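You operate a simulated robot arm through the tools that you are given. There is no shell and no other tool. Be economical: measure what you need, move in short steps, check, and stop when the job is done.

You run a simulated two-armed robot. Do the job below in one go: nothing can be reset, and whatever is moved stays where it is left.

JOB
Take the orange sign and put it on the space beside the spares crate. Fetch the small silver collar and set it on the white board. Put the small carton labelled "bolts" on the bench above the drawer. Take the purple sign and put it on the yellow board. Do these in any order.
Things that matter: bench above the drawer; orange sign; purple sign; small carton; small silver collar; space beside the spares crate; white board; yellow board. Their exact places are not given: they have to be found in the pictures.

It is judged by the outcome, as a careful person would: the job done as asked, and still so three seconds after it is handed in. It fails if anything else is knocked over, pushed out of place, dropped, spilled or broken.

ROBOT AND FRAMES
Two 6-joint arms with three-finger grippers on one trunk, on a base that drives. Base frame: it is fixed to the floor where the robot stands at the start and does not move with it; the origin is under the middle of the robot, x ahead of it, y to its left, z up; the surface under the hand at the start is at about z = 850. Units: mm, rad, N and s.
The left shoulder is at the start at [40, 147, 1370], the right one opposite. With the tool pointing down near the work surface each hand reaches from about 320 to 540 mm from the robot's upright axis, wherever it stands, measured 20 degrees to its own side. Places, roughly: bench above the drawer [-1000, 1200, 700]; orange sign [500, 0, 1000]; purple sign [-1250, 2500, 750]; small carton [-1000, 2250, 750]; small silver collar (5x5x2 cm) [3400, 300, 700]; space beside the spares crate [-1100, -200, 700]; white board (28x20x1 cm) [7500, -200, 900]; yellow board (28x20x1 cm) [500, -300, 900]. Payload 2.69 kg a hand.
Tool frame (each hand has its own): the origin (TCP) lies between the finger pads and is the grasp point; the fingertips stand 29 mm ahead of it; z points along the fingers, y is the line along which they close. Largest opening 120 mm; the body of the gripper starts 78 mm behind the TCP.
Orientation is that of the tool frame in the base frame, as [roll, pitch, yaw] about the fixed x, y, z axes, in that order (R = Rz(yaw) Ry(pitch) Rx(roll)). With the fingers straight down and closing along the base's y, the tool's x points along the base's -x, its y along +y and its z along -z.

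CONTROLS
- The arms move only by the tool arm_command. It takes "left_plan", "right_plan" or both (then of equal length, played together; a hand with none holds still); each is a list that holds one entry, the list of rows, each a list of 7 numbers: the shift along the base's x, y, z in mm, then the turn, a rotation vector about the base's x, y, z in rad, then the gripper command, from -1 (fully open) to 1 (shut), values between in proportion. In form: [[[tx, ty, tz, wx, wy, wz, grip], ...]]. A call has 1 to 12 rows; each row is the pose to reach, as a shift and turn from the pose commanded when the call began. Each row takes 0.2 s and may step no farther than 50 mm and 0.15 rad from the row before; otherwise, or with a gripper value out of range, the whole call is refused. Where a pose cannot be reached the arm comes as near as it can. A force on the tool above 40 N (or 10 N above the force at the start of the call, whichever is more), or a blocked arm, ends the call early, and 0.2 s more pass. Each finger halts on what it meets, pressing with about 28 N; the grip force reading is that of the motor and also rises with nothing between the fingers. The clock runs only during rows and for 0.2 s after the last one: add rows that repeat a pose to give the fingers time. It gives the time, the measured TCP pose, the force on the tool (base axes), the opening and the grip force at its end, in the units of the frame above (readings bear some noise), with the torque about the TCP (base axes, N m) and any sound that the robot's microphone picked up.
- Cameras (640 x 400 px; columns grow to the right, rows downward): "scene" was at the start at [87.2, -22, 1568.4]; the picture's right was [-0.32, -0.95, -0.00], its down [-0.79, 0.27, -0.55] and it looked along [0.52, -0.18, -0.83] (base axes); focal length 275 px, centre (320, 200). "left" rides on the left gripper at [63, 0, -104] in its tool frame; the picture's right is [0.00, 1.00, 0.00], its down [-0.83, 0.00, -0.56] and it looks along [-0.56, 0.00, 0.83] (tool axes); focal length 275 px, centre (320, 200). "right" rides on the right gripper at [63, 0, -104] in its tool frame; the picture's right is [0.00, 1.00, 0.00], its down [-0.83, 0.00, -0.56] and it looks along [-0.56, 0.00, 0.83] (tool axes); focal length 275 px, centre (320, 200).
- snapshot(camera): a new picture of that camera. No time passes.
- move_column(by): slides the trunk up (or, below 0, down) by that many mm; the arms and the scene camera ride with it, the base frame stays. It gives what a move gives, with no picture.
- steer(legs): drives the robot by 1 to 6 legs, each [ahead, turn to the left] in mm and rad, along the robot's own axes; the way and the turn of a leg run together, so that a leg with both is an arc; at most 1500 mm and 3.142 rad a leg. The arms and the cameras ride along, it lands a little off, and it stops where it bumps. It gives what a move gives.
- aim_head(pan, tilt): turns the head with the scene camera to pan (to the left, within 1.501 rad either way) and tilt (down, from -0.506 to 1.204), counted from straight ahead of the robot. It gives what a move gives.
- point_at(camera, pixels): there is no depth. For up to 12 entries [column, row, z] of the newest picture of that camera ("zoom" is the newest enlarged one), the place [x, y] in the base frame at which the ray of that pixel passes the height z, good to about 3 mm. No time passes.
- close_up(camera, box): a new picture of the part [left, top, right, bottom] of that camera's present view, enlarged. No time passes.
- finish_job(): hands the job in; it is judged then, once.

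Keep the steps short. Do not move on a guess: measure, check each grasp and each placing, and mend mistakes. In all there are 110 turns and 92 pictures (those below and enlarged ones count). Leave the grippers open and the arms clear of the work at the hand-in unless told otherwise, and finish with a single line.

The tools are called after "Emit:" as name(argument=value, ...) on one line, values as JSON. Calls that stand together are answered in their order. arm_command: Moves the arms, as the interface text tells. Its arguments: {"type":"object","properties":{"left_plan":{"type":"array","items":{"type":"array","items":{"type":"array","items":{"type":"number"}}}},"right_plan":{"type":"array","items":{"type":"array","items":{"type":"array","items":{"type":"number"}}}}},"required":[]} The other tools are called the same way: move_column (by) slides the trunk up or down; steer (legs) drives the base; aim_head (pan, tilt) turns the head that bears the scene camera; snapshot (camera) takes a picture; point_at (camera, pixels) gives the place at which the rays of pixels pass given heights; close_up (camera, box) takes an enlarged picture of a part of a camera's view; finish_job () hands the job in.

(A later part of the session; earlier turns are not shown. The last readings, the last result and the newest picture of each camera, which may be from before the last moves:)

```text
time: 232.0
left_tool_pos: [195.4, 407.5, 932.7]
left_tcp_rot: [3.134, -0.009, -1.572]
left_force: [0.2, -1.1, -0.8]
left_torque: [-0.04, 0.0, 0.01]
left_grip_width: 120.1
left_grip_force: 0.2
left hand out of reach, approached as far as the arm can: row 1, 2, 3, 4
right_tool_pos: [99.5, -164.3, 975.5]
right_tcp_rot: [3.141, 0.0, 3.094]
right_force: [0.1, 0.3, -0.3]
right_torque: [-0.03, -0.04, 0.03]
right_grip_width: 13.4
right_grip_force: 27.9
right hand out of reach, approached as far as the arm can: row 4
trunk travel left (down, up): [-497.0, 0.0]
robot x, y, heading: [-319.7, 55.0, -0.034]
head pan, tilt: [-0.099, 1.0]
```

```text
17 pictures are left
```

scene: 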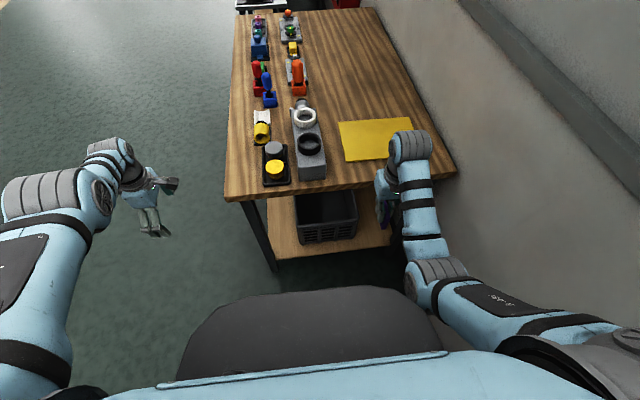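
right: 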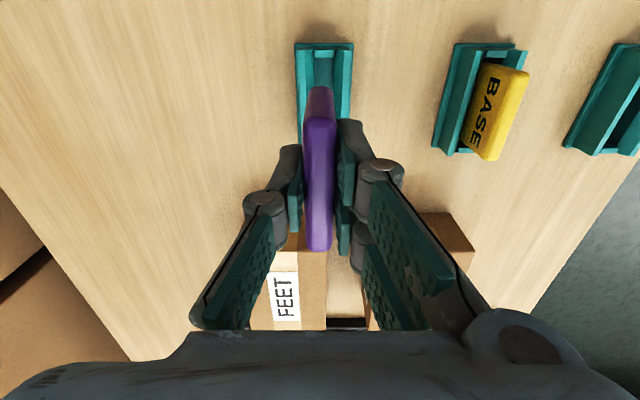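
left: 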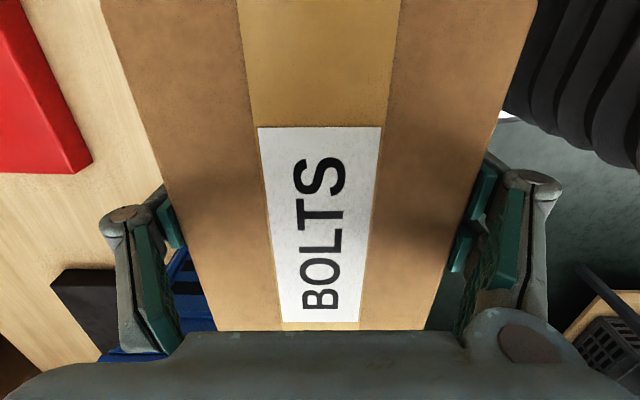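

Driving forward 315 mm. The right hand with the sign (bottom z≈917) passes above the board; the left hand stays outside the bench.

Emit:
steer(legs=[[315, 0]])

Emit:
arm_command(right_plan=[[[10, -20, 0, 0, 0, 0.02, 0.95], [20, -40, 0, 0, 0, 0.04, 0.95], [25, -60, -10, 0, 0, 0.045, 0.95], [25, -65, -25, 0, 0, 0.045, 0.95]]])

Emit:
snapshot(camera="right")

```text
time: 234.1
left_tool_pos: [508.3, 397.4, 933.4]
left_tcp_rot: [3.138, -0.006, -1.567]
left_force: [-0.7, 0.3, 0.2]
left_torque: [0.01, 0.01, 0.02]
left_grip_width: 120.2
left_grip_force: 0.0
right_tool_pos: [413.4, -174.2, 976.5]
right_tcp_rot: [3.141, 0.002, 3.097]
right_force: [0.0, -1.0, -0.8]
right_torque: [0.05, -0.05, -0.02]
right_grip_width: 13.5
right_grip_force: 28.3
trunk travel left (down, up): [-497.0, 0.0]
robot x, y, heading: [2.5, 43.8, -0.029]
head pan, tilt: [-0.099, 1.0]
```

```text
time: 235.1
left_tool_pos: [510.7, 396.2, 933.0]
left_tcp_rot: [3.133, -0.007, -1.568]
left_force: [-0.3, 0.9, -0.3]
left_torque: [0.04, 0.03, -0.02]
left_grip_width: 119.9
left_grip_force: 0.0
right_tool_pos: [443.5, -241.3, 951.5]
right_tcp_rot: [3.141, -0.001, -3.141]
right_force: [-0.6, -0.2, -0.6]
right_torque: [-0.03, 0.02, 0.01]
right_grip_width: 13.3
right_grip_force: 28.0
trunk travel left (down, up): [-497.0, 0.0]
robot x, y, heading: [-0.1, 44.6, -0.03]
head pan, tilt: [-0.099, 1.0]
```

```text
16 pictures are left
```

right: 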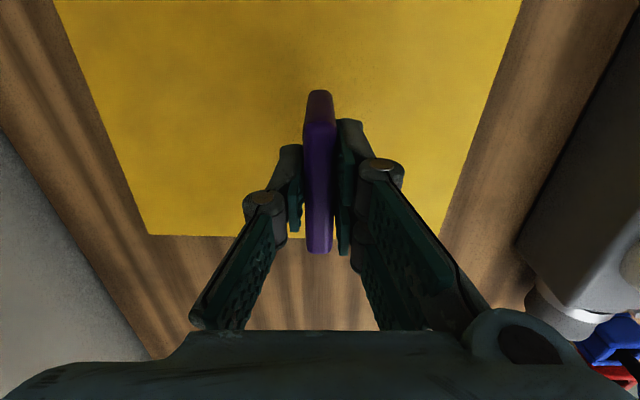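

Over the board at (443,-241). Lowering in small steps.

Emit:
arm_command(right_plan=[[[0, 0, -12, 0, 0, 0, 0.95], [0, 0, -20, 0, 0, 0, 0.95], [0, 0, -24, 0, 0, 0, 0.95], [0, 0, -27, 0, 0, 0, 0.95], [0, 0, -29, 0, 0, 0, 0.95]]])

Emit:
arm_command(right_plan=[[[0, 0, -1.5, 0, 0, 0, 0.95], [0, 0, -3, 0, 0, 0, 0.95]]])

```text
time: 236.3
left_tool_pos: [510.8, 397.2, 933.3]
left_tcp_rot: [3.134, -0.008, -1.568]
left_force: [0.1, -0.1, 0.5]
left_torque: [0.03, 0.0, -0.01]
left_grip_width: 120.1
left_grip_force: 0.1
right_tool_pos: [440.3, -239.2, 921.4]
right_tcp_rot: [3.141, 0.003, 3.141]
right_force: [0.8, 0.3, -1.0]
right_torque: [0.0, 0.0, 0.0]
right_grip_width: 13.2
right_grip_force: 28.0
trunk travel left (down, up): [-497.0, 0.0]
robot x, y, heading: [0.1, 45.7, -0.036]
head pan, tilt: [-0.099, 1.0]
```

```text
time: 236.9
left_tool_pos: [510.6, 396.6, 931.7]
left_tcp_rot: [3.133, -0.007, -1.569]
left_force: [0.2, -0.3, 0.4]
left_torque: [0.02, -0.03, 0.01]
left_grip_width: 119.9
left_grip_force: 0.1
right_tool_pos: [441.2, -240.0, 919.5]
right_tcp_rot: [-3.141, 0.0, -3.141]
right_force: [-0.5, -0.2, -0.6]
right_torque: [0.01, -0.01, 0.0]
right_grip_width: 13.0
right_grip_force: 28.3
trunk travel left (down, up): [-497.0, 0.0]
robot x, y, heading: [-1.2, 47.2, -0.036]
head pan, tilt: [-0.099, 1.0]
```

Emit:
arm_command(right_plan=[[[0, 0, -1.5, 0, 0, 0, 0.95], [0, 0, -3, 0, 0, 0, 0.95]]])

Emit:
arm_command(right_plan=[[[0, 0, -1.5, 0, 0, 0, 0.95], [0, 0, -3, 0, 0, 0, 0.95]]])

```text
time: 237.5
left_tool_pos: [509.1, 397.0, 933.2]
left_tcp_rot: [3.134, -0.009, -1.567]
left_force: [-0.6, 0.5, 0.5]
left_torque: [0.01, 0.0, 0.03]
left_grip_width: 120.1
left_grip_force: 0.2
right_tool_pos: [440.5, -238.0, 915.9]
right_tcp_rot: [-3.139, 0.004, -3.141]
right_force: [-0.4, -2.0, 9.9]
right_torque: [-0.12, 0.1, 0.04]
right_grip_width: 13.4
right_grip_force: 27.9
trunk travel left (down, up): [-497.0, 0.0]
robot x, y, heading: [2.2, 46.4, -0.033]
head pan, tilt: [-0.099, 1.0]
```

```text
time: 238.1
left_tool_pos: [508.6, 398.0, 933.1]
left_tcp_rot: [3.137, -0.008, -1.566]
left_force: [0.6, -0.9, 1.0]
left_torque: [0.0, -0.03, 0.01]
left_grip_width: 119.9
left_grip_force: 0.0
right_tool_pos: [439.5, -236.8, 914.7]
right_tcp_rot: [-3.139, 0.009, 3.141]
right_force: [5.7, -4.7, 29.8]
right_torque: [-0.16, -0.21, 0.0]
right_grip_width: 13.8
right_grip_force: 27.9
trunk travel left (down, up): [-497.0, 0.0]
robot x, y, heading: [-0.6, 48.3, -0.034]
head pan, tilt: [-0.099, 1.0]
```

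Firm contact (30 N). I'll ease up 2 mm, open, and lift away.

Emit:
arm_command(right_plan=[[[0, 0, 2, 0, 0, 0, 0.95], [0, 0, 2, 0, 0, 0, 0.6], [0, 0, 2, 0, 0, 0, 0.3], [0, 0, 2, 0, 0, 0, 0.3], [0, 0, 30, 0, 0, 0, 0.3], [0, -5, 60, 0, 0, 0, 0.3], [0, -10, 90, 0, 0, 0, 0.3]]])

Emit:
snapshot(camera="right")

```text
time: 239.7
left_tool_pos: [509.7, 398.4, 932.6]
left_tcp_rot: [3.134, -0.007, -1.567]
left_force: [0.0, 0.1, -0.1]
left_torque: [0.02, -0.03, 0.01]
left_grip_width: 119.8
left_grip_force: 0.2
right_tool_pos: [440.4, -248.8, 1003.6]
right_tcp_rot: [-3.141, -0.001, 3.141]
right_force: [0.1, 0.3, 0.3]
right_torque: [0.04, -0.04, 0.01]
right_grip_width: 42.0
right_grip_force: 0.1
trunk travel left (down, up): [-497.0, 0.0]
robot x, y, heading: [-3.7, 42.3, -0.029]
head pan, tilt: [-0.099, 1.0]
```

```text
15 pictures are left
```

right: 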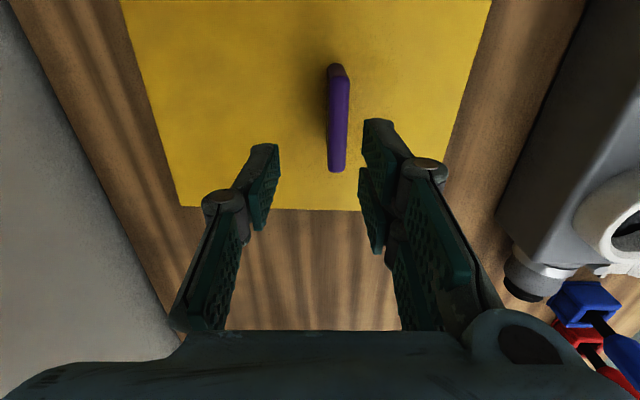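

Purple sign stands on the yellow board. Now the collar: backing off, going around the bench's left side along y≈1000, then looking ahead.

Emit:
steer(legs=[[-330, 0], [0, 1.6], [950, 0], [0, -1.575], [1500, 0]])

Emit:
aim_head(pan=-0.3, tilt=0.35)

Emit:
snapshot(camera="scene")

```text
time: 260.9
left_tool_pos: [1707.1, 1362.5, 933.4]
left_tcp_rot: [3.135, -0.009, -1.527]
left_force: [-0.2, -0.9, -1.0]
left_torque: [0.03, 0.01, 0.01]
left_grip_width: 119.8
left_grip_force: 0.2
right_tool_pos: [1663.7, 712.7, 1002.9]
right_tcp_rot: [3.141, 0.002, -3.1]
right_force: [-0.8, 0.5, 0.1]
right_torque: [-0.02, -0.04, 0.0]
right_grip_width: 42.0
right_grip_force: 0.1
trunk travel left (down, up): [-497.0, 0.0]
robot x, y, heading: [1211.6, 987.7, 0.009]
head pan, tilt: [-0.099, 1.0]
```

```text
time: 261.9
left_tool_pos: [1706.8, 1362.3, 932.2]
left_tcp_rot: [3.131, -0.006, -1.528]
left_force: [-0.1, 0.2, -0.2]
left_torque: [0.03, -0.02, 0.0]
left_grip_width: 120.2
left_grip_force: 0.1
right_tool_pos: [1664.4, 713.3, 1003.0]
right_tcp_rot: [3.141, 0.002, -3.1]
right_force: [-0.6, -0.2, 0.3]
right_torque: [0.0, 0.03, -0.03]
right_grip_width: 41.9
right_grip_force: 0.1
trunk travel left (down, up): [-497.0, 0.0]
robot x, y, heading: [1211.2, 988.7, 0.005]
head pan, tilt: [-0.3, 0.351]
```

```text
14 pictures are left
```

scene: 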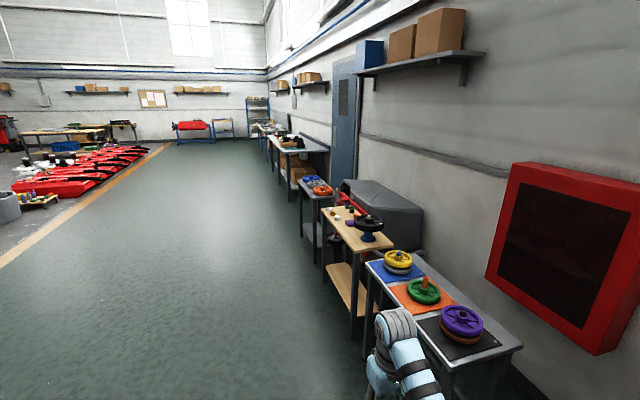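

Tables line the wall. Drive on 1500 mm and look to the right.

Emit:
steer(legs=[[1500, 0]])

Emit:
aim_head(pan=-0.75, tilt=0.75)

Emit:
snapshot(camera="scene")

```text
time: 269.4
left_tool_pos: [3216.2, 1316.2, 932.6]
left_tcp_rot: [3.135, -0.007, -1.572]
left_force: [-0.4, -0.2, 0.1]
left_torque: [0.0, -0.01, -0.02]
left_grip_width: 119.8
left_grip_force: 0.0
right_tool_pos: [3143.7, 669.2, 1002.9]
right_tcp_rot: [-3.142, 0.001, 3.137]
right_force: [-0.1, 0.4, 0.4]
right_torque: [0.01, 0.04, -0.01]
right_grip_width: 42.0
right_grip_force: 0.2
trunk travel left (down, up): [-497.0, 0.0]
robot x, y, heading: [2706.1, 967.6, -0.034]
head pan, tilt: [-0.3, 0.351]
```

```text
time: 270.2
left_tool_pos: [3217.2, 1315.3, 931.8]
left_tcp_rot: [3.134, -0.008, -1.572]
left_force: [0.2, -0.4, -0.6]
left_torque: [-0.02, 0.0, 0.02]
left_grip_width: 119.9
left_grip_force: 0.1
right_tool_pos: [3143.2, 669.2, 1003.5]
right_tcp_rot: [-3.14, 0.001, 3.136]
right_force: [0.1, 0.0, 0.0]
right_torque: [0.01, 0.0, 0.02]
right_grip_width: 42.1
right_grip_force: 0.0
trunk travel left (down, up): [-497.0, 0.0]
robot x, y, heading: [2703.8, 968.4, -0.041]
head pan, tilt: [-0.75, 0.75]
```

```text
13 pictures are left
```

scene: 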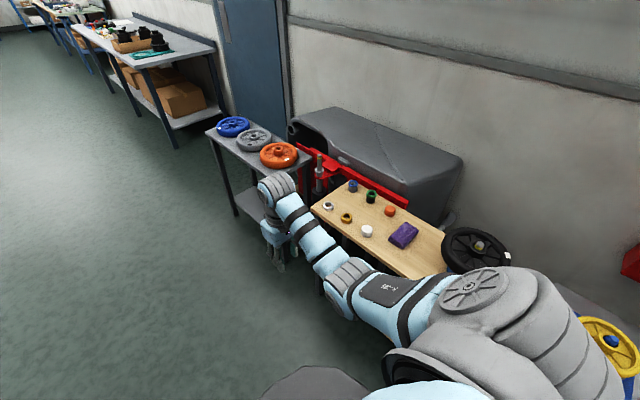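

Emit:
close_up(camera="scene", box=[305, 165, 425, 260])

Emit:
point_at(camera="scene", pixels=[[328, 206, 715], [346, 218, 715], [367, 231, 715], [312, 209, 700], [412, 278, 700], [350, 180, 700], [390, 210, 715], [403, 235, 710], [445, 240, 700]])

```text
4.21 times, centred on (365, 212) of scene
```

zoom: 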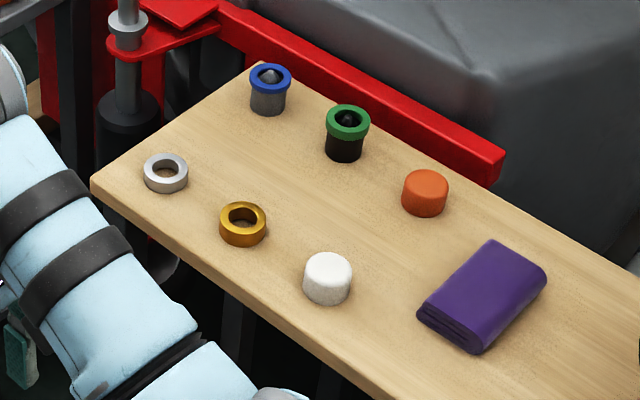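

```text
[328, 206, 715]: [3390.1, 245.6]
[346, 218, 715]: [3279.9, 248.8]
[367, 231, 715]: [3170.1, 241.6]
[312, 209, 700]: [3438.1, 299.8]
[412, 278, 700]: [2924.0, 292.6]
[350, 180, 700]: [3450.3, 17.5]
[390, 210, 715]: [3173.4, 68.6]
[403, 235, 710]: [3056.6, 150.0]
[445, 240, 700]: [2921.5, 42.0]
```

The silver collar is at (3390,246), with the bench front edge at y≈298. I'll drive to x≈3520 and turn to face the bench for the right hand.

Emit:
steer(legs=[[0, 0.04], [815, 0], [0, -1.57]])

Emit:
aim_head(pan=-0.1, tilt=0.9)

Emit:
snapshot(camera="scene")

```text
time: 278.7
left_tool_pos: [3860.5, 469.2, 933.4]
left_tcp_rot: [3.133, -0.007, -3.107]
left_force: [-0.4, -1.0, -0.3]
left_torque: [0.01, -0.01, -0.03]
left_grip_width: 119.9
left_grip_force: 0.0
right_tool_pos: [3211.2, 519.2, 1004.1]
right_tcp_rot: [3.14, 0.0, 1.601]
right_force: [0.0, 0.3, -0.5]
right_torque: [0.0, 0.02, -0.01]
right_grip_width: 42.1
right_grip_force: 0.1
trunk travel left (down, up): [-497.0, 0.0]
robot x, y, heading: [3494.6, 967.6, -1.574]
head pan, tilt: [-0.75, 0.75]
```

```text
time: 279.8
left_tool_pos: [3860.1, 467.8, 932.4]
left_tcp_rot: [3.133, -0.006, -3.108]
left_force: [0.7, 1.0, -0.1]
left_torque: [-0.01, 0.0, 0.0]
left_grip_width: 120.0
left_grip_force: 0.1
right_tool_pos: [3212.2, 518.7, 1002.8]
right_tcp_rot: [-3.141, -0.002, 1.601]
right_force: [-0.2, -0.3, -0.6]
right_torque: [0.02, 0.02, 0.0]
right_grip_width: 42.0
right_grip_force: 0.2
trunk travel left (down, up): [-497.0, 0.0]
robot x, y, heading: [3497.4, 962.7, -1.572]
head pan, tilt: [-0.099, 0.901]
```

```text
11 pictures are left
```

scene: 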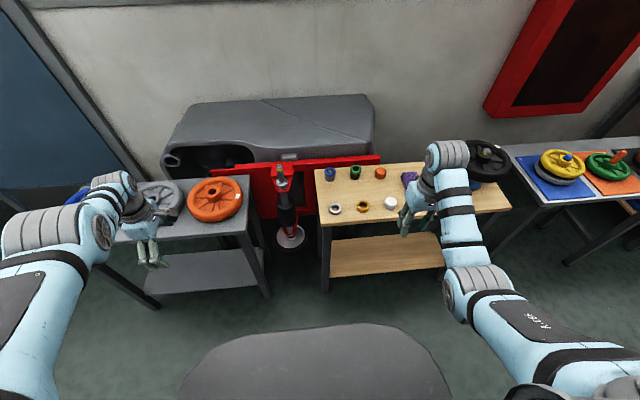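

Emit:
point_at(camera="scene", pixels=[[335, 207, 718], [363, 207, 715], [320, 224, 700], [230, 190, 760]])

Emit:
steer(legs=[[290, 0]])

Emit:
arm_command(right_plan=[[[30, 0, -10, 0, 0, 0, -0.2], [60, 0, -30, 0, 0, 0, -0.25], [90, 0, -55, 0, 0, -0.01, -0.25], [120, 0, -80, 0, 0, -0.03, -0.25], [150, 0, -105, 0, 0, -0.03, -0.25], [175, 0, -135, 0, 0, -0.03, -0.25]]])

Emit:
snapshot(camera="right")

```text
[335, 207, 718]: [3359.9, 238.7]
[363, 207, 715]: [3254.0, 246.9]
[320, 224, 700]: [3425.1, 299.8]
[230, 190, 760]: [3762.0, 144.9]
```

```text
time: 281.7
left_tool_pos: [3859.6, 185.9, 933.5]
left_tcp_rot: [3.137, -0.005, -3.109]
left_force: [0.6, -0.1, 0.0]
left_torque: [-0.02, -0.02, 0.02]
left_grip_width: 119.8
left_grip_force: 0.0
right_tool_pos: [3211.1, 236.2, 1003.2]
right_tcp_rot: [-3.141, 0.005, 1.6]
right_force: [0.3, 0.7, -0.6]
right_torque: [-0.03, -0.02, 0.04]
right_grip_width: 42.2
right_grip_force: 0.1
trunk travel left (down, up): [-497.0, 0.0]
robot x, y, heading: [3491.8, 683.4, -1.574]
head pan, tilt: [-0.099, 0.901]
```

```text
time: 283.1
left_tool_pos: [3859.6, 183.5, 932.3]
left_tcp_rot: [3.132, -0.008, -3.11]
left_force: [0.9, 0.3, 0.1]
left_torque: [-0.03, 0.04, 0.0]
left_grip_width: 120.1
left_grip_force: 0.1
right_tool_pos: [3388.3, 233.6, 866.7]
right_tcp_rot: [3.141, 0.004, 1.572]
right_force: [-1.0, -0.4, -0.7]
right_torque: [-0.02, 0.04, 0.01]
right_grip_width: 75.1
right_grip_force: 0.1
trunk travel left (down, up): [-497.0, 0.0]
robot x, y, heading: [3493.1, 679.8, -1.576]
head pan, tilt: [-0.099, 0.901]
```

```text
10 pictures are left
```

right: 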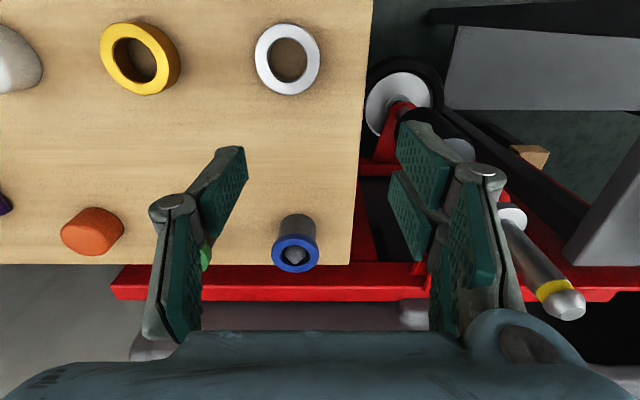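

Emit:
point_at(camera="right", pixels=[[255, 58, 720], [320, 58, 720], [288, 24, 720], [288, 94, 720], [287, 58, 720], [180, 58, 720], [288, 24, 700], [288, 94, 710], [318, 262, 760], [365, 60, 700]])

```text
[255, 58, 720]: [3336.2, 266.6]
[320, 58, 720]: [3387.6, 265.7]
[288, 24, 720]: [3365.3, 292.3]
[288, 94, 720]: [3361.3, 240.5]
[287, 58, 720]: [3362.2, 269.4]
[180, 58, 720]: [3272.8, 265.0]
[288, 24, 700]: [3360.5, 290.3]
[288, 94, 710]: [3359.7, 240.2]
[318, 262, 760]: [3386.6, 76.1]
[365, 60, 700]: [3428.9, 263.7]
```

The collar centre is (3362,266), diameter 51. Aligning and descending: arm to z≈795, then trunk.

Emit:
arm_command(right_plan=[[[-13, 16, -10, 0, 0, 0, -0.25], [-26, 32, -35, 0, 0, 0, -0.25], [-26, 32, -60, 0, 0, 0, -0.25], [-26, 32, -75, 0, 0, 0, -0.25]]])

Emit:
snapshot(camera="right")

```text
time: 284.1
left_tool_pos: [3858.7, 183.1, 933.4]
left_tcp_rot: [3.133, -0.007, -3.111]
left_force: [-0.2, -0.7, -0.3]
left_torque: [0.01, 0.04, -0.04]
left_grip_width: 119.9
left_grip_force: 0.0
right_tool_pos: [3358.3, 266.2, 792.4]
right_tcp_rot: [3.14, 0.001, 1.571]
right_force: [-0.2, -0.4, -0.3]
right_torque: [-0.02, 0.0, 0.01]
right_grip_width: 75.0
right_grip_force: 0.0
trunk travel left (down, up): [-497.0, 0.0]
robot x, y, heading: [3494.2, 684.1, -1.571]
head pan, tilt: [-0.099, 0.901]
```

```text
9 pictures are left
```

right: 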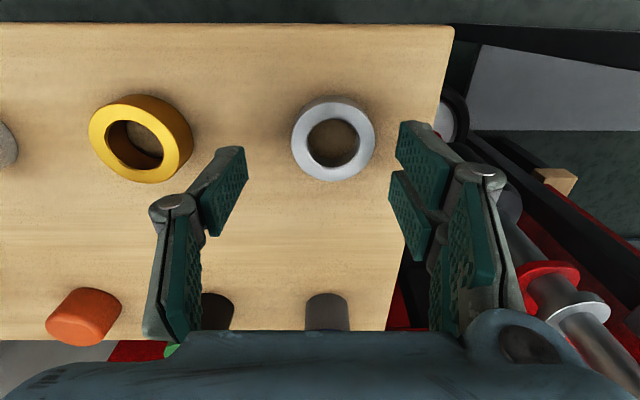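

Emit:
point_at(camera="right", pixels=[[291, 139, 720], [376, 139, 720], [333, 96, 720], [333, 182, 720]])

```text
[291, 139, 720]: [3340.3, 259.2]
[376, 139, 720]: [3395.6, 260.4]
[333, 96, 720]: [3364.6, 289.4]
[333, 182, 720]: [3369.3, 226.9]
```

Refined centre is (3367,261). Shifting, then lowering the trunk 58 mm and closing.

Emit:
arm_command(right_plan=[[[8, -5, 0, 0, 0, 0, -0.25], [8, -5, 0, 0, 0, 0, -0.25]]])

Emit:
move_column(by=-58)

Emit:
arm_command(right_plan=[[[0, 0, 0, 0, 0, 0, 0], [0, 0, 0, 0, 0, 0, 0.3], [0, 0, 0, 0, 0, 0, 0.5], [0, 0, 0, 0, 0, 0, 0.5]]])

```text
time: 284.7
left_tool_pos: [3860.0, 183.1, 932.7]
left_tcp_rot: [3.132, -0.005, -3.111]
left_force: [-0.5, -0.7, 0.0]
left_torque: [-0.01, -0.02, 0.02]
left_grip_width: 120.3
left_grip_force: 0.1
right_tool_pos: [3367.7, 262.0, 794.3]
right_tcp_rot: [-3.139, 0.0, 1.57]
right_force: [1.3, -0.7, 0.6]
right_torque: [0.02, 0.0, 0.01]
right_grip_width: 75.0
right_grip_force: 0.0
trunk travel left (down, up): [-497.0, 0.0]
robot x, y, heading: [3490.5, 683.3, -1.578]
head pan, tilt: [-0.099, 0.901]
```

```text
time: 285.4
left_tool_pos: [3858.8, 187.5, 901.9]
left_tcp_rot: [3.141, -0.01, -3.11]
left_force: [-0.8, 0.0, 0.7]
left_torque: [-0.02, -0.04, 0.04]
left_grip_width: 119.7
left_grip_force: 0.0
right_tool_pos: [3371.4, 262.0, 765.5]
right_tcp_rot: [3.14, 0.009, 1.569]
right_force: [3.5, -1.2, 28.5]
right_torque: [0.65, 2.18, -0.17]
right_grip_width: 66.9
right_grip_force: 23.3
trunk travel left (down, up): [-464.0, 34.0]
robot x, y, heading: [3491.3, 686.0, -1.574]
head pan, tilt: [-0.099, 0.901]
stopped: the force on the tool passed its limit at 92 N (the readings are from after the stop); the commanded pose is now the measured one
```

```text
time: 285.6
left_tool_pos: [3860.5, 187.4, 901.8]
left_tcp_rot: [3.137, -0.01, -3.109]
left_force: [-0.5, 0.8, 0.6]
left_torque: [0.04, 0.03, 0.01]
left_grip_width: 119.9
left_grip_force: 0.0
right_tool_pos: [3371.8, 259.5, 768.9]
right_tcp_rot: [3.14, 0.007, 1.571]
right_force: [1.7, 12.5, 42.5]
right_torque: [0.82, -0.2, -0.06]
right_grip_width: 44.7
right_grip_force: 43.4
trunk travel left (down, up): [-464.0, 34.0]
robot x, y, heading: [3487.3, 681.8, -1.576]
head pan, tilt: [-0.099, 0.901]
stopped in row 1 (right hand): the force on the tool passed its limit at 57 N (the readings are from after the stop); the commanded pose is now the measured one
```

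Unexpected contact at fingertip z≈737: the surface seems higher than 700 here. I'll look before doing more.

Emit:
snapshot(camera="right")

```text
8 pictures are left
```

right: 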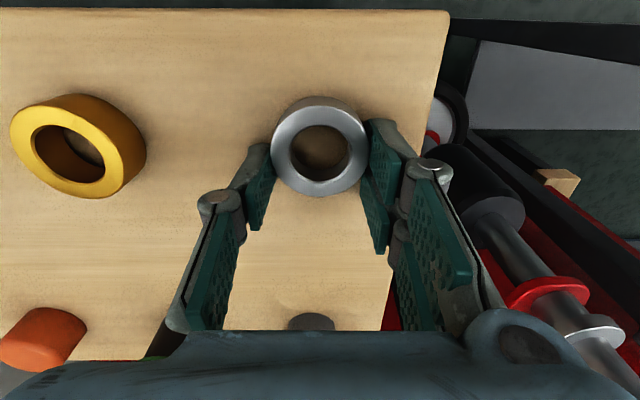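

The collar (columns 271–368) is between the fingertips, but gripped off its centre. I'll measure at the corrected height (top z≈757).

Emit:
point_at(camera="right", pixels=[[271, 150, 757], [366, 150, 757], [320, 107, 757], [318, 196, 757], [271, 150, 750], [366, 150, 750], [320, 107, 750], [318, 196, 750]])

Emit:
arm_command(right_plan=[[[0, 0, 2, 0, 0, 0, 0], [0, 0, 4, 0, 0, 0, -0.1], [0, 0, 5, 0, 0, 0, -0.15]]])

```text
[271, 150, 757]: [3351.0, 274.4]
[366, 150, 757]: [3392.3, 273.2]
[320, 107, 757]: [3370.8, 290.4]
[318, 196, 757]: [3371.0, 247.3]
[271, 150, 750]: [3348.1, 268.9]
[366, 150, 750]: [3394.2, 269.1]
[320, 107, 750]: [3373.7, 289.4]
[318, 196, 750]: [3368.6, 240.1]
```

```text
time: 286.4
left_tool_pos: [3860.0, 183.9, 900.7]
left_tcp_rot: [3.133, -0.008, -3.109]
left_force: [-0.2, 0.1, 0.9]
left_torque: [-0.02, 0.02, 0.02]
left_grip_width: 120.2
left_grip_force: 0.0
right_tool_pos: [3370.6, 259.0, 770.3]
right_tcp_rot: [3.141, 0.004, 1.57]
right_force: [0.5, -0.4, -0.2]
right_torque: [-0.02, -0.01, 0.01]
right_grip_width: 69.1
right_grip_force: 0.1
trunk travel left (down, up): [-464.0, 34.0]
robot x, y, heading: [3490.0, 681.2, -1.573]
head pan, tilt: [-0.099, 0.901]
```

Pressure released. The collar centre is y≈268, so I'll shift +8 mm, lower 2 mm and close gently.

Emit:
arm_command(right_plan=[[[0, 4, 0, 0, 0, 0, -0.15], [0, 8, 0, 0, 0, 0, -0.15], [0, 8, -2, 0, 0, 0, 0.1], [0, 8, -2, 0, 0, 0, 0.4], [0, 8, -2, 0, 0, 0, 0.5], [0, 8, -2, 0, 0, 0, 0.5]]])

```text
time: 287.8
left_tool_pos: [3859.0, 183.2, 900.4]
left_tcp_rot: [3.133, -0.007, -3.11]
left_force: [-0.6, -0.3, -0.3]
left_torque: [0.02, -0.02, 0.01]
left_grip_width: 119.9
left_grip_force: 0.1
right_tool_pos: [3368.7, 264.4, 767.0]
right_tcp_rot: [3.141, 0.005, 1.571]
right_force: [-4.1, -1.8, 9.9]
right_torque: [0.12, 0.19, 0.08]
right_grip_width: 44.8
right_grip_force: 27.8
trunk travel left (down, up): [-464.0, 34.0]
robot x, y, heading: [3494.0, 682.3, -1.574]
head pan, tilt: [-0.099, 0.901]
```

Same 44.8 mm width, so that is the collar's real diameter, squarely held. Lifting and checking.

Emit:
move_column(by=33)

Emit:
arm_command(right_plan=[[[0, 0, 30, 0, 0, 0, 0.5], [0, 0, 60, 0, 0, 0, 0.5], [-10, 0, 100, 0, 0, 0, 0.5], [-20, 0, 140, 0, 0, 0, 0.5], [-30, 0, 180, 0, 0, 0, 0.5]]])

Emit:
snapshot(camera="right")

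```text
time: 288.6
left_tool_pos: [3859.3, 182.6, 932.8]
left_tcp_rot: [3.133, -0.006, -3.109]
left_force: [0.5, 0.1, 0.5]
left_torque: [0.03, 0.01, 0.02]
left_grip_width: 119.9
left_grip_force: 0.0
right_tool_pos: [3369.0, 264.7, 799.1]
right_tcp_rot: [3.137, 0.004, 1.571]
right_force: [-1.0, -0.1, -2.0]
right_torque: [-0.01, 0.03, -0.03]
right_grip_width: 45.0
right_grip_force: 28.2
trunk travel left (down, up): [-497.0, 1.0]
robot x, y, heading: [3493.1, 684.2, -1.576]
head pan, tilt: [-0.099, 0.901]
```

```text
time: 289.8
left_tool_pos: [3858.6, 183.0, 933.3]
left_tcp_rot: [3.135, -0.008, -3.111]
left_force: [-0.1, -0.2, -0.5]
left_torque: [0.02, 0.02, 0.03]
left_grip_width: 119.9
left_grip_force: 0.1
right_tool_pos: [3338.4, 263.1, 977.3]
right_tcp_rot: [3.137, 0.001, 1.572]
right_force: [0.0, 0.2, -1.9]
right_torque: [0.0, -0.01, -0.02]
right_grip_width: 45.0
right_grip_force: 28.2
trunk travel left (down, up): [-497.0, 1.0]
robot x, y, heading: [3491.5, 683.1, -1.576]
head pan, tilt: [-0.099, 0.901]
```

```text
7 pictures are left
```

right: 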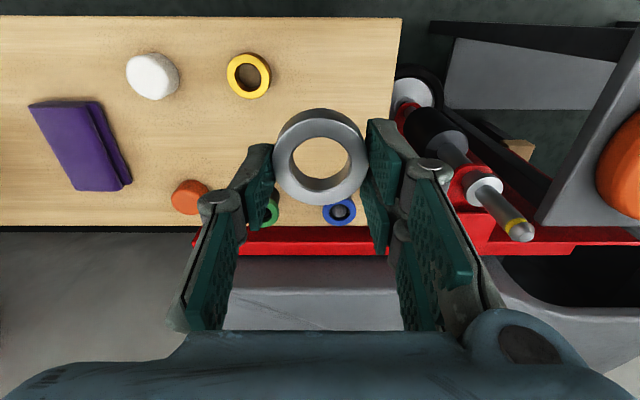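

Collar held, neighbours undisturbed. Backing out and driving along the aisle towards x≈7300, checking heading on the way.

Emit:
steer(legs=[[-320, 0], [0, 1.575], [1500, 0]])

```text
time: 302.6
left_tool_pos: [5451.5, 1349.5, 932.6]
left_tcp_rot: [3.135, -0.007, -1.559]
left_force: [-1.0, -0.1, 0.3]
left_torque: [-0.01, -0.03, -0.03]
left_grip_width: 119.6
left_grip_force: 0.3
right_tool_pos: [5359.9, 830.5, 977.4]
right_tcp_rot: [3.138, 0.004, 3.121]
right_force: [0.1, 1.8, -0.6]
right_torque: [0.02, -0.04, 0.01]
right_grip_width: 44.5
right_grip_force: 27.7
trunk travel left (down, up): [-497.0, 1.0]
robot x, y, heading: [4940.7, 995.8, -0.028]
head pan, tilt: [-0.099, 0.901]
```

Emit:
steer(legs=[[0, 0.028], [1500, 0], [500, 0]])

Emit:
aim_head(pan=-0.85, tilt=0.55)

Emit:
snapshot(camera="scene")

```text
time: 313.0
left_tool_pos: [7475.8, 1372.8, 932.8]
left_tcp_rot: [3.135, -0.008, -1.535]
left_force: [-0.6, 0.4, -0.1]
left_torque: [0.01, 0.0, 0.01]
left_grip_width: 120.0
left_grip_force: 0.1
right_tool_pos: [7398.1, 851.5, 978.1]
right_tcp_rot: [3.136, 0.002, -3.137]
right_force: [0.2, 0.0, -1.0]
right_torque: [0.01, -0.02, 0.0]
right_grip_width: 44.5
right_grip_force: 28.0
trunk travel left (down, up): [-497.0, 1.0]
robot x, y, heading: [6976.5, 1003.8, 0.002]
head pan, tilt: [-0.099, 0.901]
```

```text
time: 314.1
left_tool_pos: [7477.1, 1372.0, 931.4]
left_tcp_rot: [3.134, -0.009, -1.534]
left_force: [0.7, -0.1, 0.1]
left_torque: [0.02, -0.01, 0.03]
left_grip_width: 120.0
left_grip_force: 0.1
right_tool_pos: [7399.1, 851.6, 977.1]
right_tcp_rot: [3.138, 0.002, -3.137]
right_force: [-0.3, -0.2, -1.1]
right_torque: [-0.01, 0.01, 0.02]
right_grip_width: 44.2
right_grip_force: 28.0
trunk travel left (down, up): [-497.0, 1.0]
robot x, y, heading: [6977.2, 1003.6, -0.002]
head pan, tilt: [-0.85, 0.55]
```

```text
6 pictures are left
```

scene: 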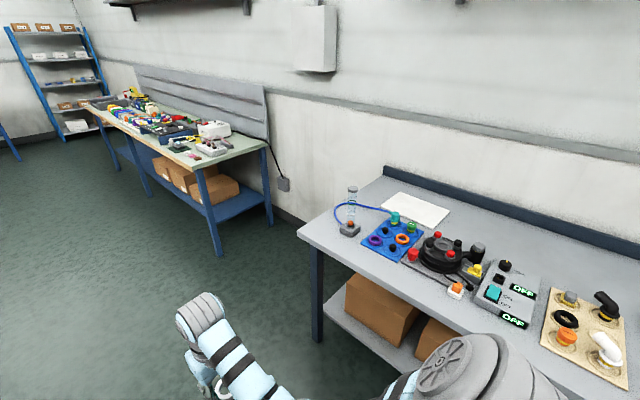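

White board at about (415,210) at the back of this bench. Measuring the board, bench edges and clutter at plausible heights.

Emit:
point_at(camera="scene", pixels=[[381, 206, 860], [399, 192, 860], [450, 211, 860], [436, 230, 860], [300, 236, 850], [386, 176, 850], [640, 400, 850], [350, 232, 850], [352, 190, 1000], [365, 250, 860], [425, 232, 860], [390, 214, 860]])

Emit:
close_up(camera="scene", box=[290, 160, 490, 300])

```text
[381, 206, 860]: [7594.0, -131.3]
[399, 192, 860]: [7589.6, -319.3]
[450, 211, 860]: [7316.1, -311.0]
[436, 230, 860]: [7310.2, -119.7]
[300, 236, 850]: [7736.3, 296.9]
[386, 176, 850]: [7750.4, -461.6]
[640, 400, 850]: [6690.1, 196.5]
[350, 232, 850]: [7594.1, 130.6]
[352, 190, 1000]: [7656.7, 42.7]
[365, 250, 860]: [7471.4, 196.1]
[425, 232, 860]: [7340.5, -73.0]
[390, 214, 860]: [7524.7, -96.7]
```

```text
2.86 times, centred on (390, 230) of scene
```

zoom: 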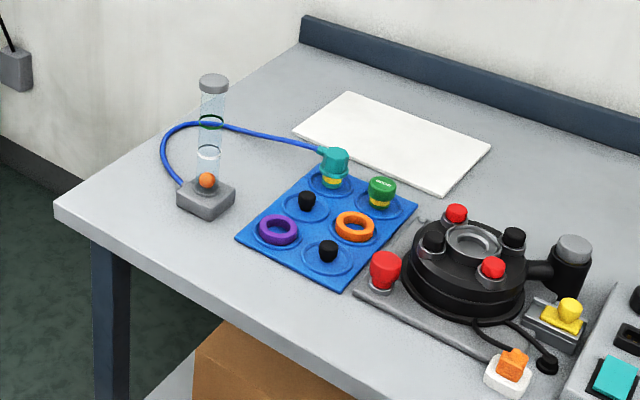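

The white board spans x 7312–7592, y -125…-315, top z≈860. It's reachable only from the bench's end (x 7740), and a bottle about 1070 tall stands near (7620,90). I need the size of the gap to the next bench.

Emit:
point_at(camera="scene", pixels=[[207, 162, 850], [266, 146, 850], [218, 254, 0], [272, 224, 0], [280, 192, 600], [352, 188, 1050], [346, 236, 850], [358, 222, 850]])

```text
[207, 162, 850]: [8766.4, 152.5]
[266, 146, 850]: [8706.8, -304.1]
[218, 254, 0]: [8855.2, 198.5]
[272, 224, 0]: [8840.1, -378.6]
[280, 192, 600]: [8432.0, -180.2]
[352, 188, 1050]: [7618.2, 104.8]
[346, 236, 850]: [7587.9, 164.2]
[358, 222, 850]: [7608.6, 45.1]
```

The gap is about 1 m (x 7740–8740), enough to turn in. The board suits the left hand, so I'll regrip the collar on the empty strip at the bench end. First tuck the left hand, then drive round and reverse into the gap.

Emit:
arm_command(left_plan=[[[-5, -44, 0, 0, 0, 0, -0.25], [-10, -88, 0, 0, 0, 0, -0.25], [-15, -132, 0, 0, 0, 0, -0.25], [-20, -176, 0, 0, 0, 0, -0.25], [-25, -218, 0, 0, 0, 0, -0.25]]])

Emit:
steer(legs=[[1303, 0], [0, 1.571]])

```text
time: 315.3
left_tool_pos: [7489.5, 1150.0, 911.5]
left_tcp_rot: [3.132, -0.006, -1.534]
left_force: [0.7, 0.8, -0.6]
left_torque: [0.01, -0.03, -0.01]
left_grip_width: 75.0
left_grip_force: 0.1
left hand out of reach, approached as far as the arm can: row 1, 2, 3, 4, 5
right_tool_pos: [7398.5, 849.4, 976.9]
right_tcp_rot: [3.137, 0.001, -3.139]
right_force: [0.1, -0.4, -0.9]
right_torque: [-0.01, -0.01, 0.02]
right_grip_width: 44.5
right_grip_force: 28.3
trunk travel left (down, up): [-497.0, 1.0]
robot x, y, heading: [6975.3, 1007.6, -0.003]
head pan, tilt: [-0.85, 0.55]
```

```text
time: 325.6
left_tool_pos: [8113.6, 1522.1, 910.3]
left_tcp_rot: [3.132, -0.007, 0.034]
left_force: [-0.2, -0.3, 0.4]
left_torque: [0.01, -0.02, 0.0]
left_grip_width: 74.9
left_grip_force: 0.0
right_tool_pos: [8415.1, 1432.5, 977.8]
right_tcp_rot: [3.138, 0.001, -1.566]
right_force: [0.7, -0.4, -1.9]
right_torque: [0.0, -0.03, -0.05]
right_grip_width: 44.2
right_grip_force: 27.6
trunk travel left (down, up): [-497.0, 1.0]
robot x, y, heading: [8262.1, 1012.2, 1.568]
head pan, tilt: [-0.85, 0.55]
```

Reversing into the gap, then turning to face the bench end.

Emit:
steer(legs=[[-1065, 0], [0, 1.571]])

Emit:
aim_head(pan=0.0, tilt=0.85)

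Emit:
snapshot(camera="scene")

```text
time: 335.0
left_tool_pos: [7741.3, -213.7, 910.7]
left_tcp_rot: [3.129, -0.007, 1.596]
left_force: [0.0, -0.3, 0.3]
left_torque: [-0.01, 0.01, 0.01]
left_grip_width: 74.9
left_grip_force: 0.0
right_tool_pos: [7833.9, 86.3, 977.7]
right_tcp_rot: [3.138, 0.0, -0.005]
right_force: [0.5, -0.8, -1.2]
right_torque: [-0.01, -0.01, -0.01]
right_grip_width: 44.1
right_grip_force: 27.8
trunk travel left (down, up): [-497.0, 1.0]
robot x, y, heading: [8256.2, -72.1, 3.137]
head pan, tilt: [-0.85, 0.55]
```

```text
time: 336.2
left_tool_pos: [7741.2, -213.7, 912.4]
left_tcp_rot: [3.129, -0.006, 1.596]
left_force: [0.3, -0.1, 0.3]
left_torque: [0.0, -0.02, -0.04]
left_grip_width: 74.9
left_grip_force: 0.1
right_tool_pos: [7834.8, 85.9, 977.5]
right_tcp_rot: [3.138, 0.002, -0.006]
right_force: [0.7, -0.2, -1.4]
right_torque: [-0.01, -0.01, 0.02]
right_grip_width: 43.7
right_grip_force: 28.3
trunk travel left (down, up): [-497.0, 1.0]
robot x, y, heading: [8254.5, -74.6, 3.13]
head pan, tilt: [0.0, 0.85]
```

```text
4 pictures are left
```

scene: 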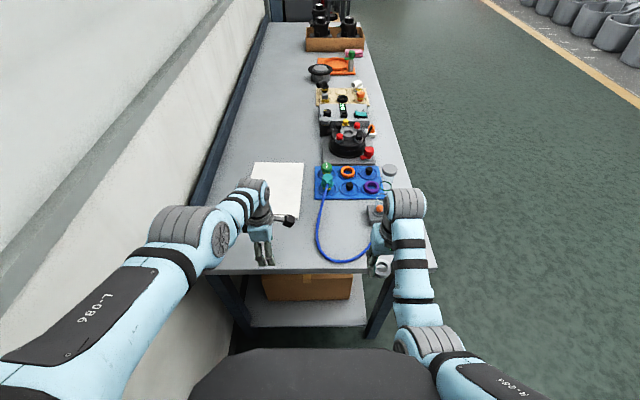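

Emit:
point_at(camera="scene", pixels=[[303, 217, 860], [304, 165, 860], [256, 163, 860], [285, 250, 850], [365, 273, 850], [230, 272, 850], [317, 240, 860], [320, 262, 860], [280, 200, 860]])

```text
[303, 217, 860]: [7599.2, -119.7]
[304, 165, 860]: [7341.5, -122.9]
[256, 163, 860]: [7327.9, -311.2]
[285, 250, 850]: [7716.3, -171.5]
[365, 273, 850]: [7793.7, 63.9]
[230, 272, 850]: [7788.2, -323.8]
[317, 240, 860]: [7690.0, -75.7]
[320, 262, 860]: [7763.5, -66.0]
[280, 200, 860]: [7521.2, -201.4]
```

Board confirmed: near edge x≈7598, y -120…-312. The cable lies at y>-80 and the bench ends at x≈7790. I'll put the collar down at about (7690,-135): drive 78 mm ahead and turn left 0.35.

Emit:
steer(legs=[[78, 0], [0, 0.36]])

```text
time: 338.4
left_tool_pos: [7752.4, -390.8, 910.7]
left_tcp_rot: [3.128, -0.006, 1.974]
left_force: [1.0, -0.1, 0.6]
left_torque: [0.03, -0.01, 0.0]
left_grip_width: 75.0
left_grip_force: 0.1
right_tool_pos: [7728.2, -77.6, 976.1]
right_tcp_rot: [3.138, 0.001, 0.37]
right_force: [-0.8, -0.1, -2.7]
right_torque: [0.02, -0.03, 0.03]
right_grip_width: 44.1
right_grip_force: 28.0
trunk travel left (down, up): [-497.0, 1.0]
robot x, y, heading: [8179.5, -71.7, -2.774]
head pan, tilt: [0.0, 0.85]
```

Right hand at (7728,-78,976). Moving to (7690,-140) and down to z≈890.

Emit:
arm_command(right_plan=[[[-10, -25, -15, 0, 0, 0, 0.5], [-25, -45, -35, 0, 0, 0, 0.5], [-38, -62, -55, 0, 0, 0, 0.5], [-38, -62, -75, 0, 0, 0, 0.5], [-38, -62, -86, 0, 0, 0, 0.5]]])

Emit:
arm_command(right_plan=[[[0, 0, -2, 0, 0, 0, 0.5], [0, 0, -4, 0, 0, 0, 0.5], [0, 0, -6, 0, 0, 0, 0.5]]])

```text
time: 339.6
left_tool_pos: [7754.4, -391.9, 910.7]
left_tcp_rot: [3.129, -0.007, 1.974]
left_force: [-0.5, 0.4, 1.1]
left_torque: [-0.01, 0.01, 0.0]
left_grip_width: 75.1
left_grip_force: 0.1
right_tool_pos: [7692.2, -142.3, 890.7]
right_tcp_rot: [3.141, -0.001, 0.372]
right_force: [0.1, -0.2, -2.0]
right_torque: [-0.03, 0.0, -0.02]
right_grip_width: 43.9
right_grip_force: 28.0
trunk travel left (down, up): [-497.0, 1.0]
robot x, y, heading: [8178.3, -73.3, -2.768]
head pan, tilt: [0.0, 0.85]
```

```text
time: 340.4
left_tool_pos: [7755.6, -392.3, 911.5]
left_tcp_rot: [3.127, -0.006, 1.975]
left_force: [-0.5, -0.2, 0.0]
left_torque: [0.01, -0.01, 0.03]
left_grip_width: 75.0
left_grip_force: 0.1
right_tool_pos: [7692.0, -141.8, 884.4]
right_tcp_rot: [3.139, 0.002, 0.373]
right_force: [0.1, -0.3, -1.4]
right_torque: [0.0, 0.0, -0.01]
right_grip_width: 44.2
right_grip_force: 27.5
trunk travel left (down, up): [-497.0, 1.0]
robot x, y, heading: [8178.6, -70.6, -2.776]
head pan, tilt: [0.0, 0.85]
```

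Emit:
arm_command(right_plan=[[[0, 0, -1.5, 0, 0, 0, 0.5], [0, 0, -3, 0, 0, 0, 0.5]]])

Emit:
arm_command(right_plan=[[[0, 0, -1, 0, 0, 0, 0.5], [0, 0, -2, 0, 0, 0, 0.5]]])

```text
time: 340.9
left_tool_pos: [7754.7, -391.3, 910.6]
left_tcp_rot: [3.13, -0.007, 1.974]
left_force: [0.2, 0.3, -0.7]
left_torque: [0.01, 0.0, 0.04]
left_grip_width: 74.9
left_grip_force: 0.1
right_tool_pos: [7692.2, -141.9, 881.4]
right_tcp_rot: [3.139, 0.003, 0.372]
right_force: [-0.4, 0.0, -1.0]
right_torque: [0.01, -0.04, -0.01]
right_grip_width: 44.2
right_grip_force: 27.9
trunk travel left (down, up): [-497.0, 1.0]
robot x, y, heading: [8178.9, -68.5, -2.771]
head pan, tilt: [0.0, 0.85]
```

```text
time: 341.6
left_tool_pos: [7756.4, -392.3, 911.4]
left_tcp_rot: [3.128, -0.008, 1.973]
left_force: [-0.2, 0.3, 0.3]
left_torque: [-0.01, -0.03, -0.01]
left_grip_width: 75.1
left_grip_force: 0.0
right_tool_pos: [7693.2, -140.6, 880.6]
right_tcp_rot: [3.139, 0.003, 0.371]
right_force: [-0.1, -0.6, -1.6]
right_torque: [0.0, -0.02, -0.03]
right_grip_width: 43.9
right_grip_force: 27.5
trunk travel left (down, up): [-497.0, 1.0]
robot x, y, heading: [8178.0, -70.8, -2.775]
head pan, tilt: [0.0, 0.85]
```

Emit:
arm_command(right_plan=[[[0, 0, -1.5, 0, 0, 0, 0.5], [0, 0, -3, 0, 0, 0, 0.5]]])

Emit:
snapshot(camera="right")

```text
time: 342.1
left_tool_pos: [7754.4, -390.3, 911.4]
left_tcp_rot: [3.13, -0.007, 1.974]
left_force: [-0.6, 0.0, -0.3]
left_torque: [-0.03, 0.01, -0.03]
left_grip_width: 75.0
left_grip_force: 0.0
right_tool_pos: [7693.2, -141.0, 878.3]
right_tcp_rot: [3.141, 0.007, 0.372]
right_force: [-1.6, 1.5, 14.1]
right_torque: [0.33, 0.07, 0.03]
right_grip_width: 44.0
right_grip_force: 27.9
trunk travel left (down, up): [-497.0, 1.0]
robot x, y, heading: [8177.0, -68.7, -2.775]
head pan, tilt: [0.0, 0.85]
```

```text
3 pictures are left
```

right: 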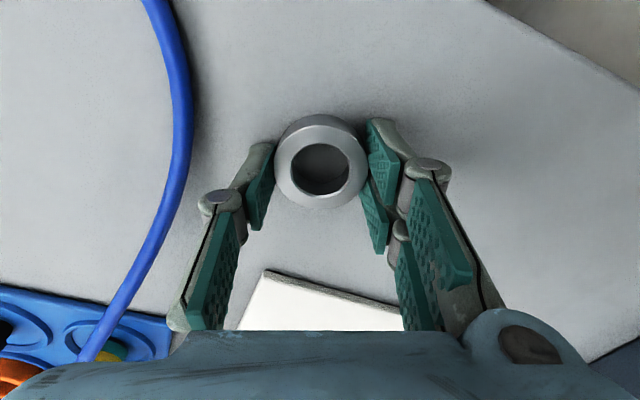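

Contact at 14 N. Measuring the collar's centre, then releasing, rising, and moving the right hand back clear of bottle and bench.

Emit:
point_at(camera="right", pixels=[[275, 166, 868], [368, 166, 868], [321, 124, 868], [321, 208, 868]])

Emit:
arm_command(right_plan=[[[0, 0, 1, 0, 0, 0, 0.1], [0, 0, 1, 0, 0, 0, -0.15], [0, 0, 1, 0, 0, 0, -0.15], [0, 0, 30, 0, 0, 0, -0.15], [0, 0, 60, 0, 0, 0, -0.15], [0, 10, 95, 0, 0, 0, -0.15], [25, 25, 110, 0, 0, 0, -0.15]]])

```text
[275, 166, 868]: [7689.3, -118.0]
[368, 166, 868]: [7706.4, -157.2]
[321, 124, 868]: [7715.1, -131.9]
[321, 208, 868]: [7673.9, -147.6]
```

```text
time: 343.8
left_tool_pos: [7756.2, -391.8, 911.2]
left_tcp_rot: [3.129, -0.006, 1.973]
left_force: [-0.8, -0.3, 1.0]
left_torque: [0.03, 0.0, 0.01]
left_grip_width: 75.1
left_grip_force: 0.0
right_tool_pos: [7720.0, -116.8, 982.7]
right_tcp_rot: [3.141, 0.004, 0.372]
right_force: [-0.3, -0.8, 0.5]
right_torque: [-0.01, 0.01, -0.02]
right_grip_width: 68.9
right_grip_force: 0.0
trunk travel left (down, up): [-497.0, 1.0]
robot x, y, heading: [8176.8, -71.5, -2.771]
head pan, tilt: [0.0, 0.85]
```

Collar stands at (7696,-139). Moving the right hand out to the side, then turning right 0.37 to face the bench squarely.

Emit:
arm_command(right_plan=[[[14, 40, 0, 0, 0, 0, -0.15], [27, 80, 0, 0, 0, 0, -0.15], [40, 120, 0, 0, 0, 0, -0.15], [53, 160, 0, 0, 0, 0, -0.15], [66, 200, 0, 0, 0, 0, -0.15], [79, 240, 0, 0, 0, 0, -0.15], [92, 280, 0, 0, 0, 0, -0.15], [104, 315, 0, 0, 0, 0, -0.15]]])

Emit:
steer(legs=[[0, -0.37]])

```text
time: 345.6
left_tool_pos: [7754.6, -389.0, 911.8]
left_tcp_rot: [3.132, -0.008, 1.973]
left_force: [0.5, -0.7, -0.1]
left_torque: [-0.02, 0.0, 0.01]
left_grip_width: 75.1
left_grip_force: 0.1
right_tool_pos: [7824.1, 199.0, 990.2]
right_tcp_rot: [3.135, 0.002, 0.37]
right_force: [-0.2, -0.1, 1.0]
right_torque: [-0.01, 0.02, -0.02]
right_grip_width: 69.2
right_grip_force: 0.0
right hand out of reach, approached as far as the arm can: row 1, 2, 3, 4, 5
trunk travel left (down, up): [-497.0, 1.0]
robot x, y, heading: [8179.7, -73.6, -2.77]
head pan, tilt: [0.0, 0.85]
```

```text
time: 347.1
left_tool_pos: [7666.3, -214.2, 910.9]
left_tcp_rot: [3.129, -0.009, 1.595]
left_force: [-0.8, 0.2, 0.3]
left_torque: [-0.02, -0.03, 0.01]
left_grip_width: 74.9
left_grip_force: 0.1
right_tool_pos: [7945.0, 307.9, 989.0]
right_tcp_rot: [3.141, 0.001, -0.007]
right_force: [0.3, 0.4, -0.1]
right_torque: [-0.02, 0.06, 0.02]
right_grip_width: 69.0
right_grip_force: 0.1
trunk travel left (down, up): [-497.0, 1.0]
robot x, y, heading: [8176.1, -72.1, 3.13]
head pan, tilt: [0.0, 0.85]
5 turns are left
```

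Only 5 turns remain, and the right hand has the wider reach. It held the collar easily here, and driving forward along heading +0.37 carries it straight onto the board. I'll move the left hand inward, turn back 0.37 and return the right hand above the collar (7696,-139).

Emit:
arm_command(left_plan=[[[0, 30, 10, 0, 0, 0, -0.25], [0, 60, 20, 0, 0, 0, -0.25]]])

Emit:
steer(legs=[[0, 0.37]])

Emit:
arm_command(right_plan=[[[-13, -39, 0, 0, 0, 0, -0.25], [-26, -78, 0, 0, 0, 0, -0.25], [-39, -117, 0, 0, 0, 0, -0.25], [-52, -156, 0, 0, 0, 0, -0.25], [-65, -195, 0, 0, 0, 0, -0.25], [-78, -234, 0, 0, 0, 0, -0.25], [-91, -273, -10, 0, 0, 0, -0.25], [-104, -305, -30, 0, 0, 0, -0.25], [-118, -325, -50, 0, 0, 0, -0.25], [-128, -338, -74, 0, 0, 0, -0.25]]])

```text
time: 347.7
left_tool_pos: [7665.4, -151.6, 932.4]
left_tcp_rot: [3.129, -0.008, 1.595]
left_force: [0.1, 0.6, 0.4]
left_torque: [-0.02, -0.02, -0.01]
left_grip_width: 75.0
left_grip_force: 0.1
right_tool_pos: [7947.2, 310.4, 988.6]
right_tcp_rot: [3.139, 0.002, -0.01]
right_force: [-0.4, -0.3, 0.0]
right_torque: [-0.01, -0.04, 0.01]
right_grip_width: 68.8
right_grip_force: 0.1
trunk travel left (down, up): [-497.0, 1.0]
robot x, y, heading: [8175.8, -68.1, 3.133]
head pan, tilt: [0.0, 0.85]
```

```text
time: 349.2
left_tool_pos: [7732.2, -336.0, 931.4]
left_tcp_rot: [3.13, -0.007, 1.974]
left_force: [-0.5, 0.5, 0.0]
left_torque: [0.0, 0.01, -0.01]
left_grip_width: 74.9
left_grip_force: 0.1
right_tool_pos: [7823.2, 198.1, 989.4]
right_tcp_rot: [3.139, 0.003, 0.37]
right_force: [0.5, 0.1, -0.8]
right_torque: [0.02, 0.03, -0.06]
right_grip_width: 69.1
right_grip_force: 0.0
trunk travel left (down, up): [-497.0, 1.0]
robot x, y, heading: [8177.0, -70.4, -2.776]
head pan, tilt: [0.0, 0.85]
```

```text
time: 351.4
left_tool_pos: [7731.4, -336.9, 930.8]
left_tcp_rot: [3.127, -0.008, 1.973]
left_force: [0.6, 0.3, -0.2]
left_torque: [0.0, 0.02, 0.01]
left_grip_width: 75.0
left_grip_force: 0.0
right_tool_pos: [7693.1, -143.1, 912.4]
right_tcp_rot: [3.138, 0.001, 0.37]
right_force: [-1.0, 0.2, -0.2]
right_torque: [0.02, -0.03, -0.03]
right_grip_width: 74.8
right_grip_force: 0.1
right hand out of reach, approached as far as the arm can: row 2, 3, 4, 5, 6
trunk travel left (down, up): [-497.0, 1.0]
robot x, y, heading: [8178.1, -71.1, -2.773]
head pan, tilt: [0.0, 0.85]
4 turns are left
```

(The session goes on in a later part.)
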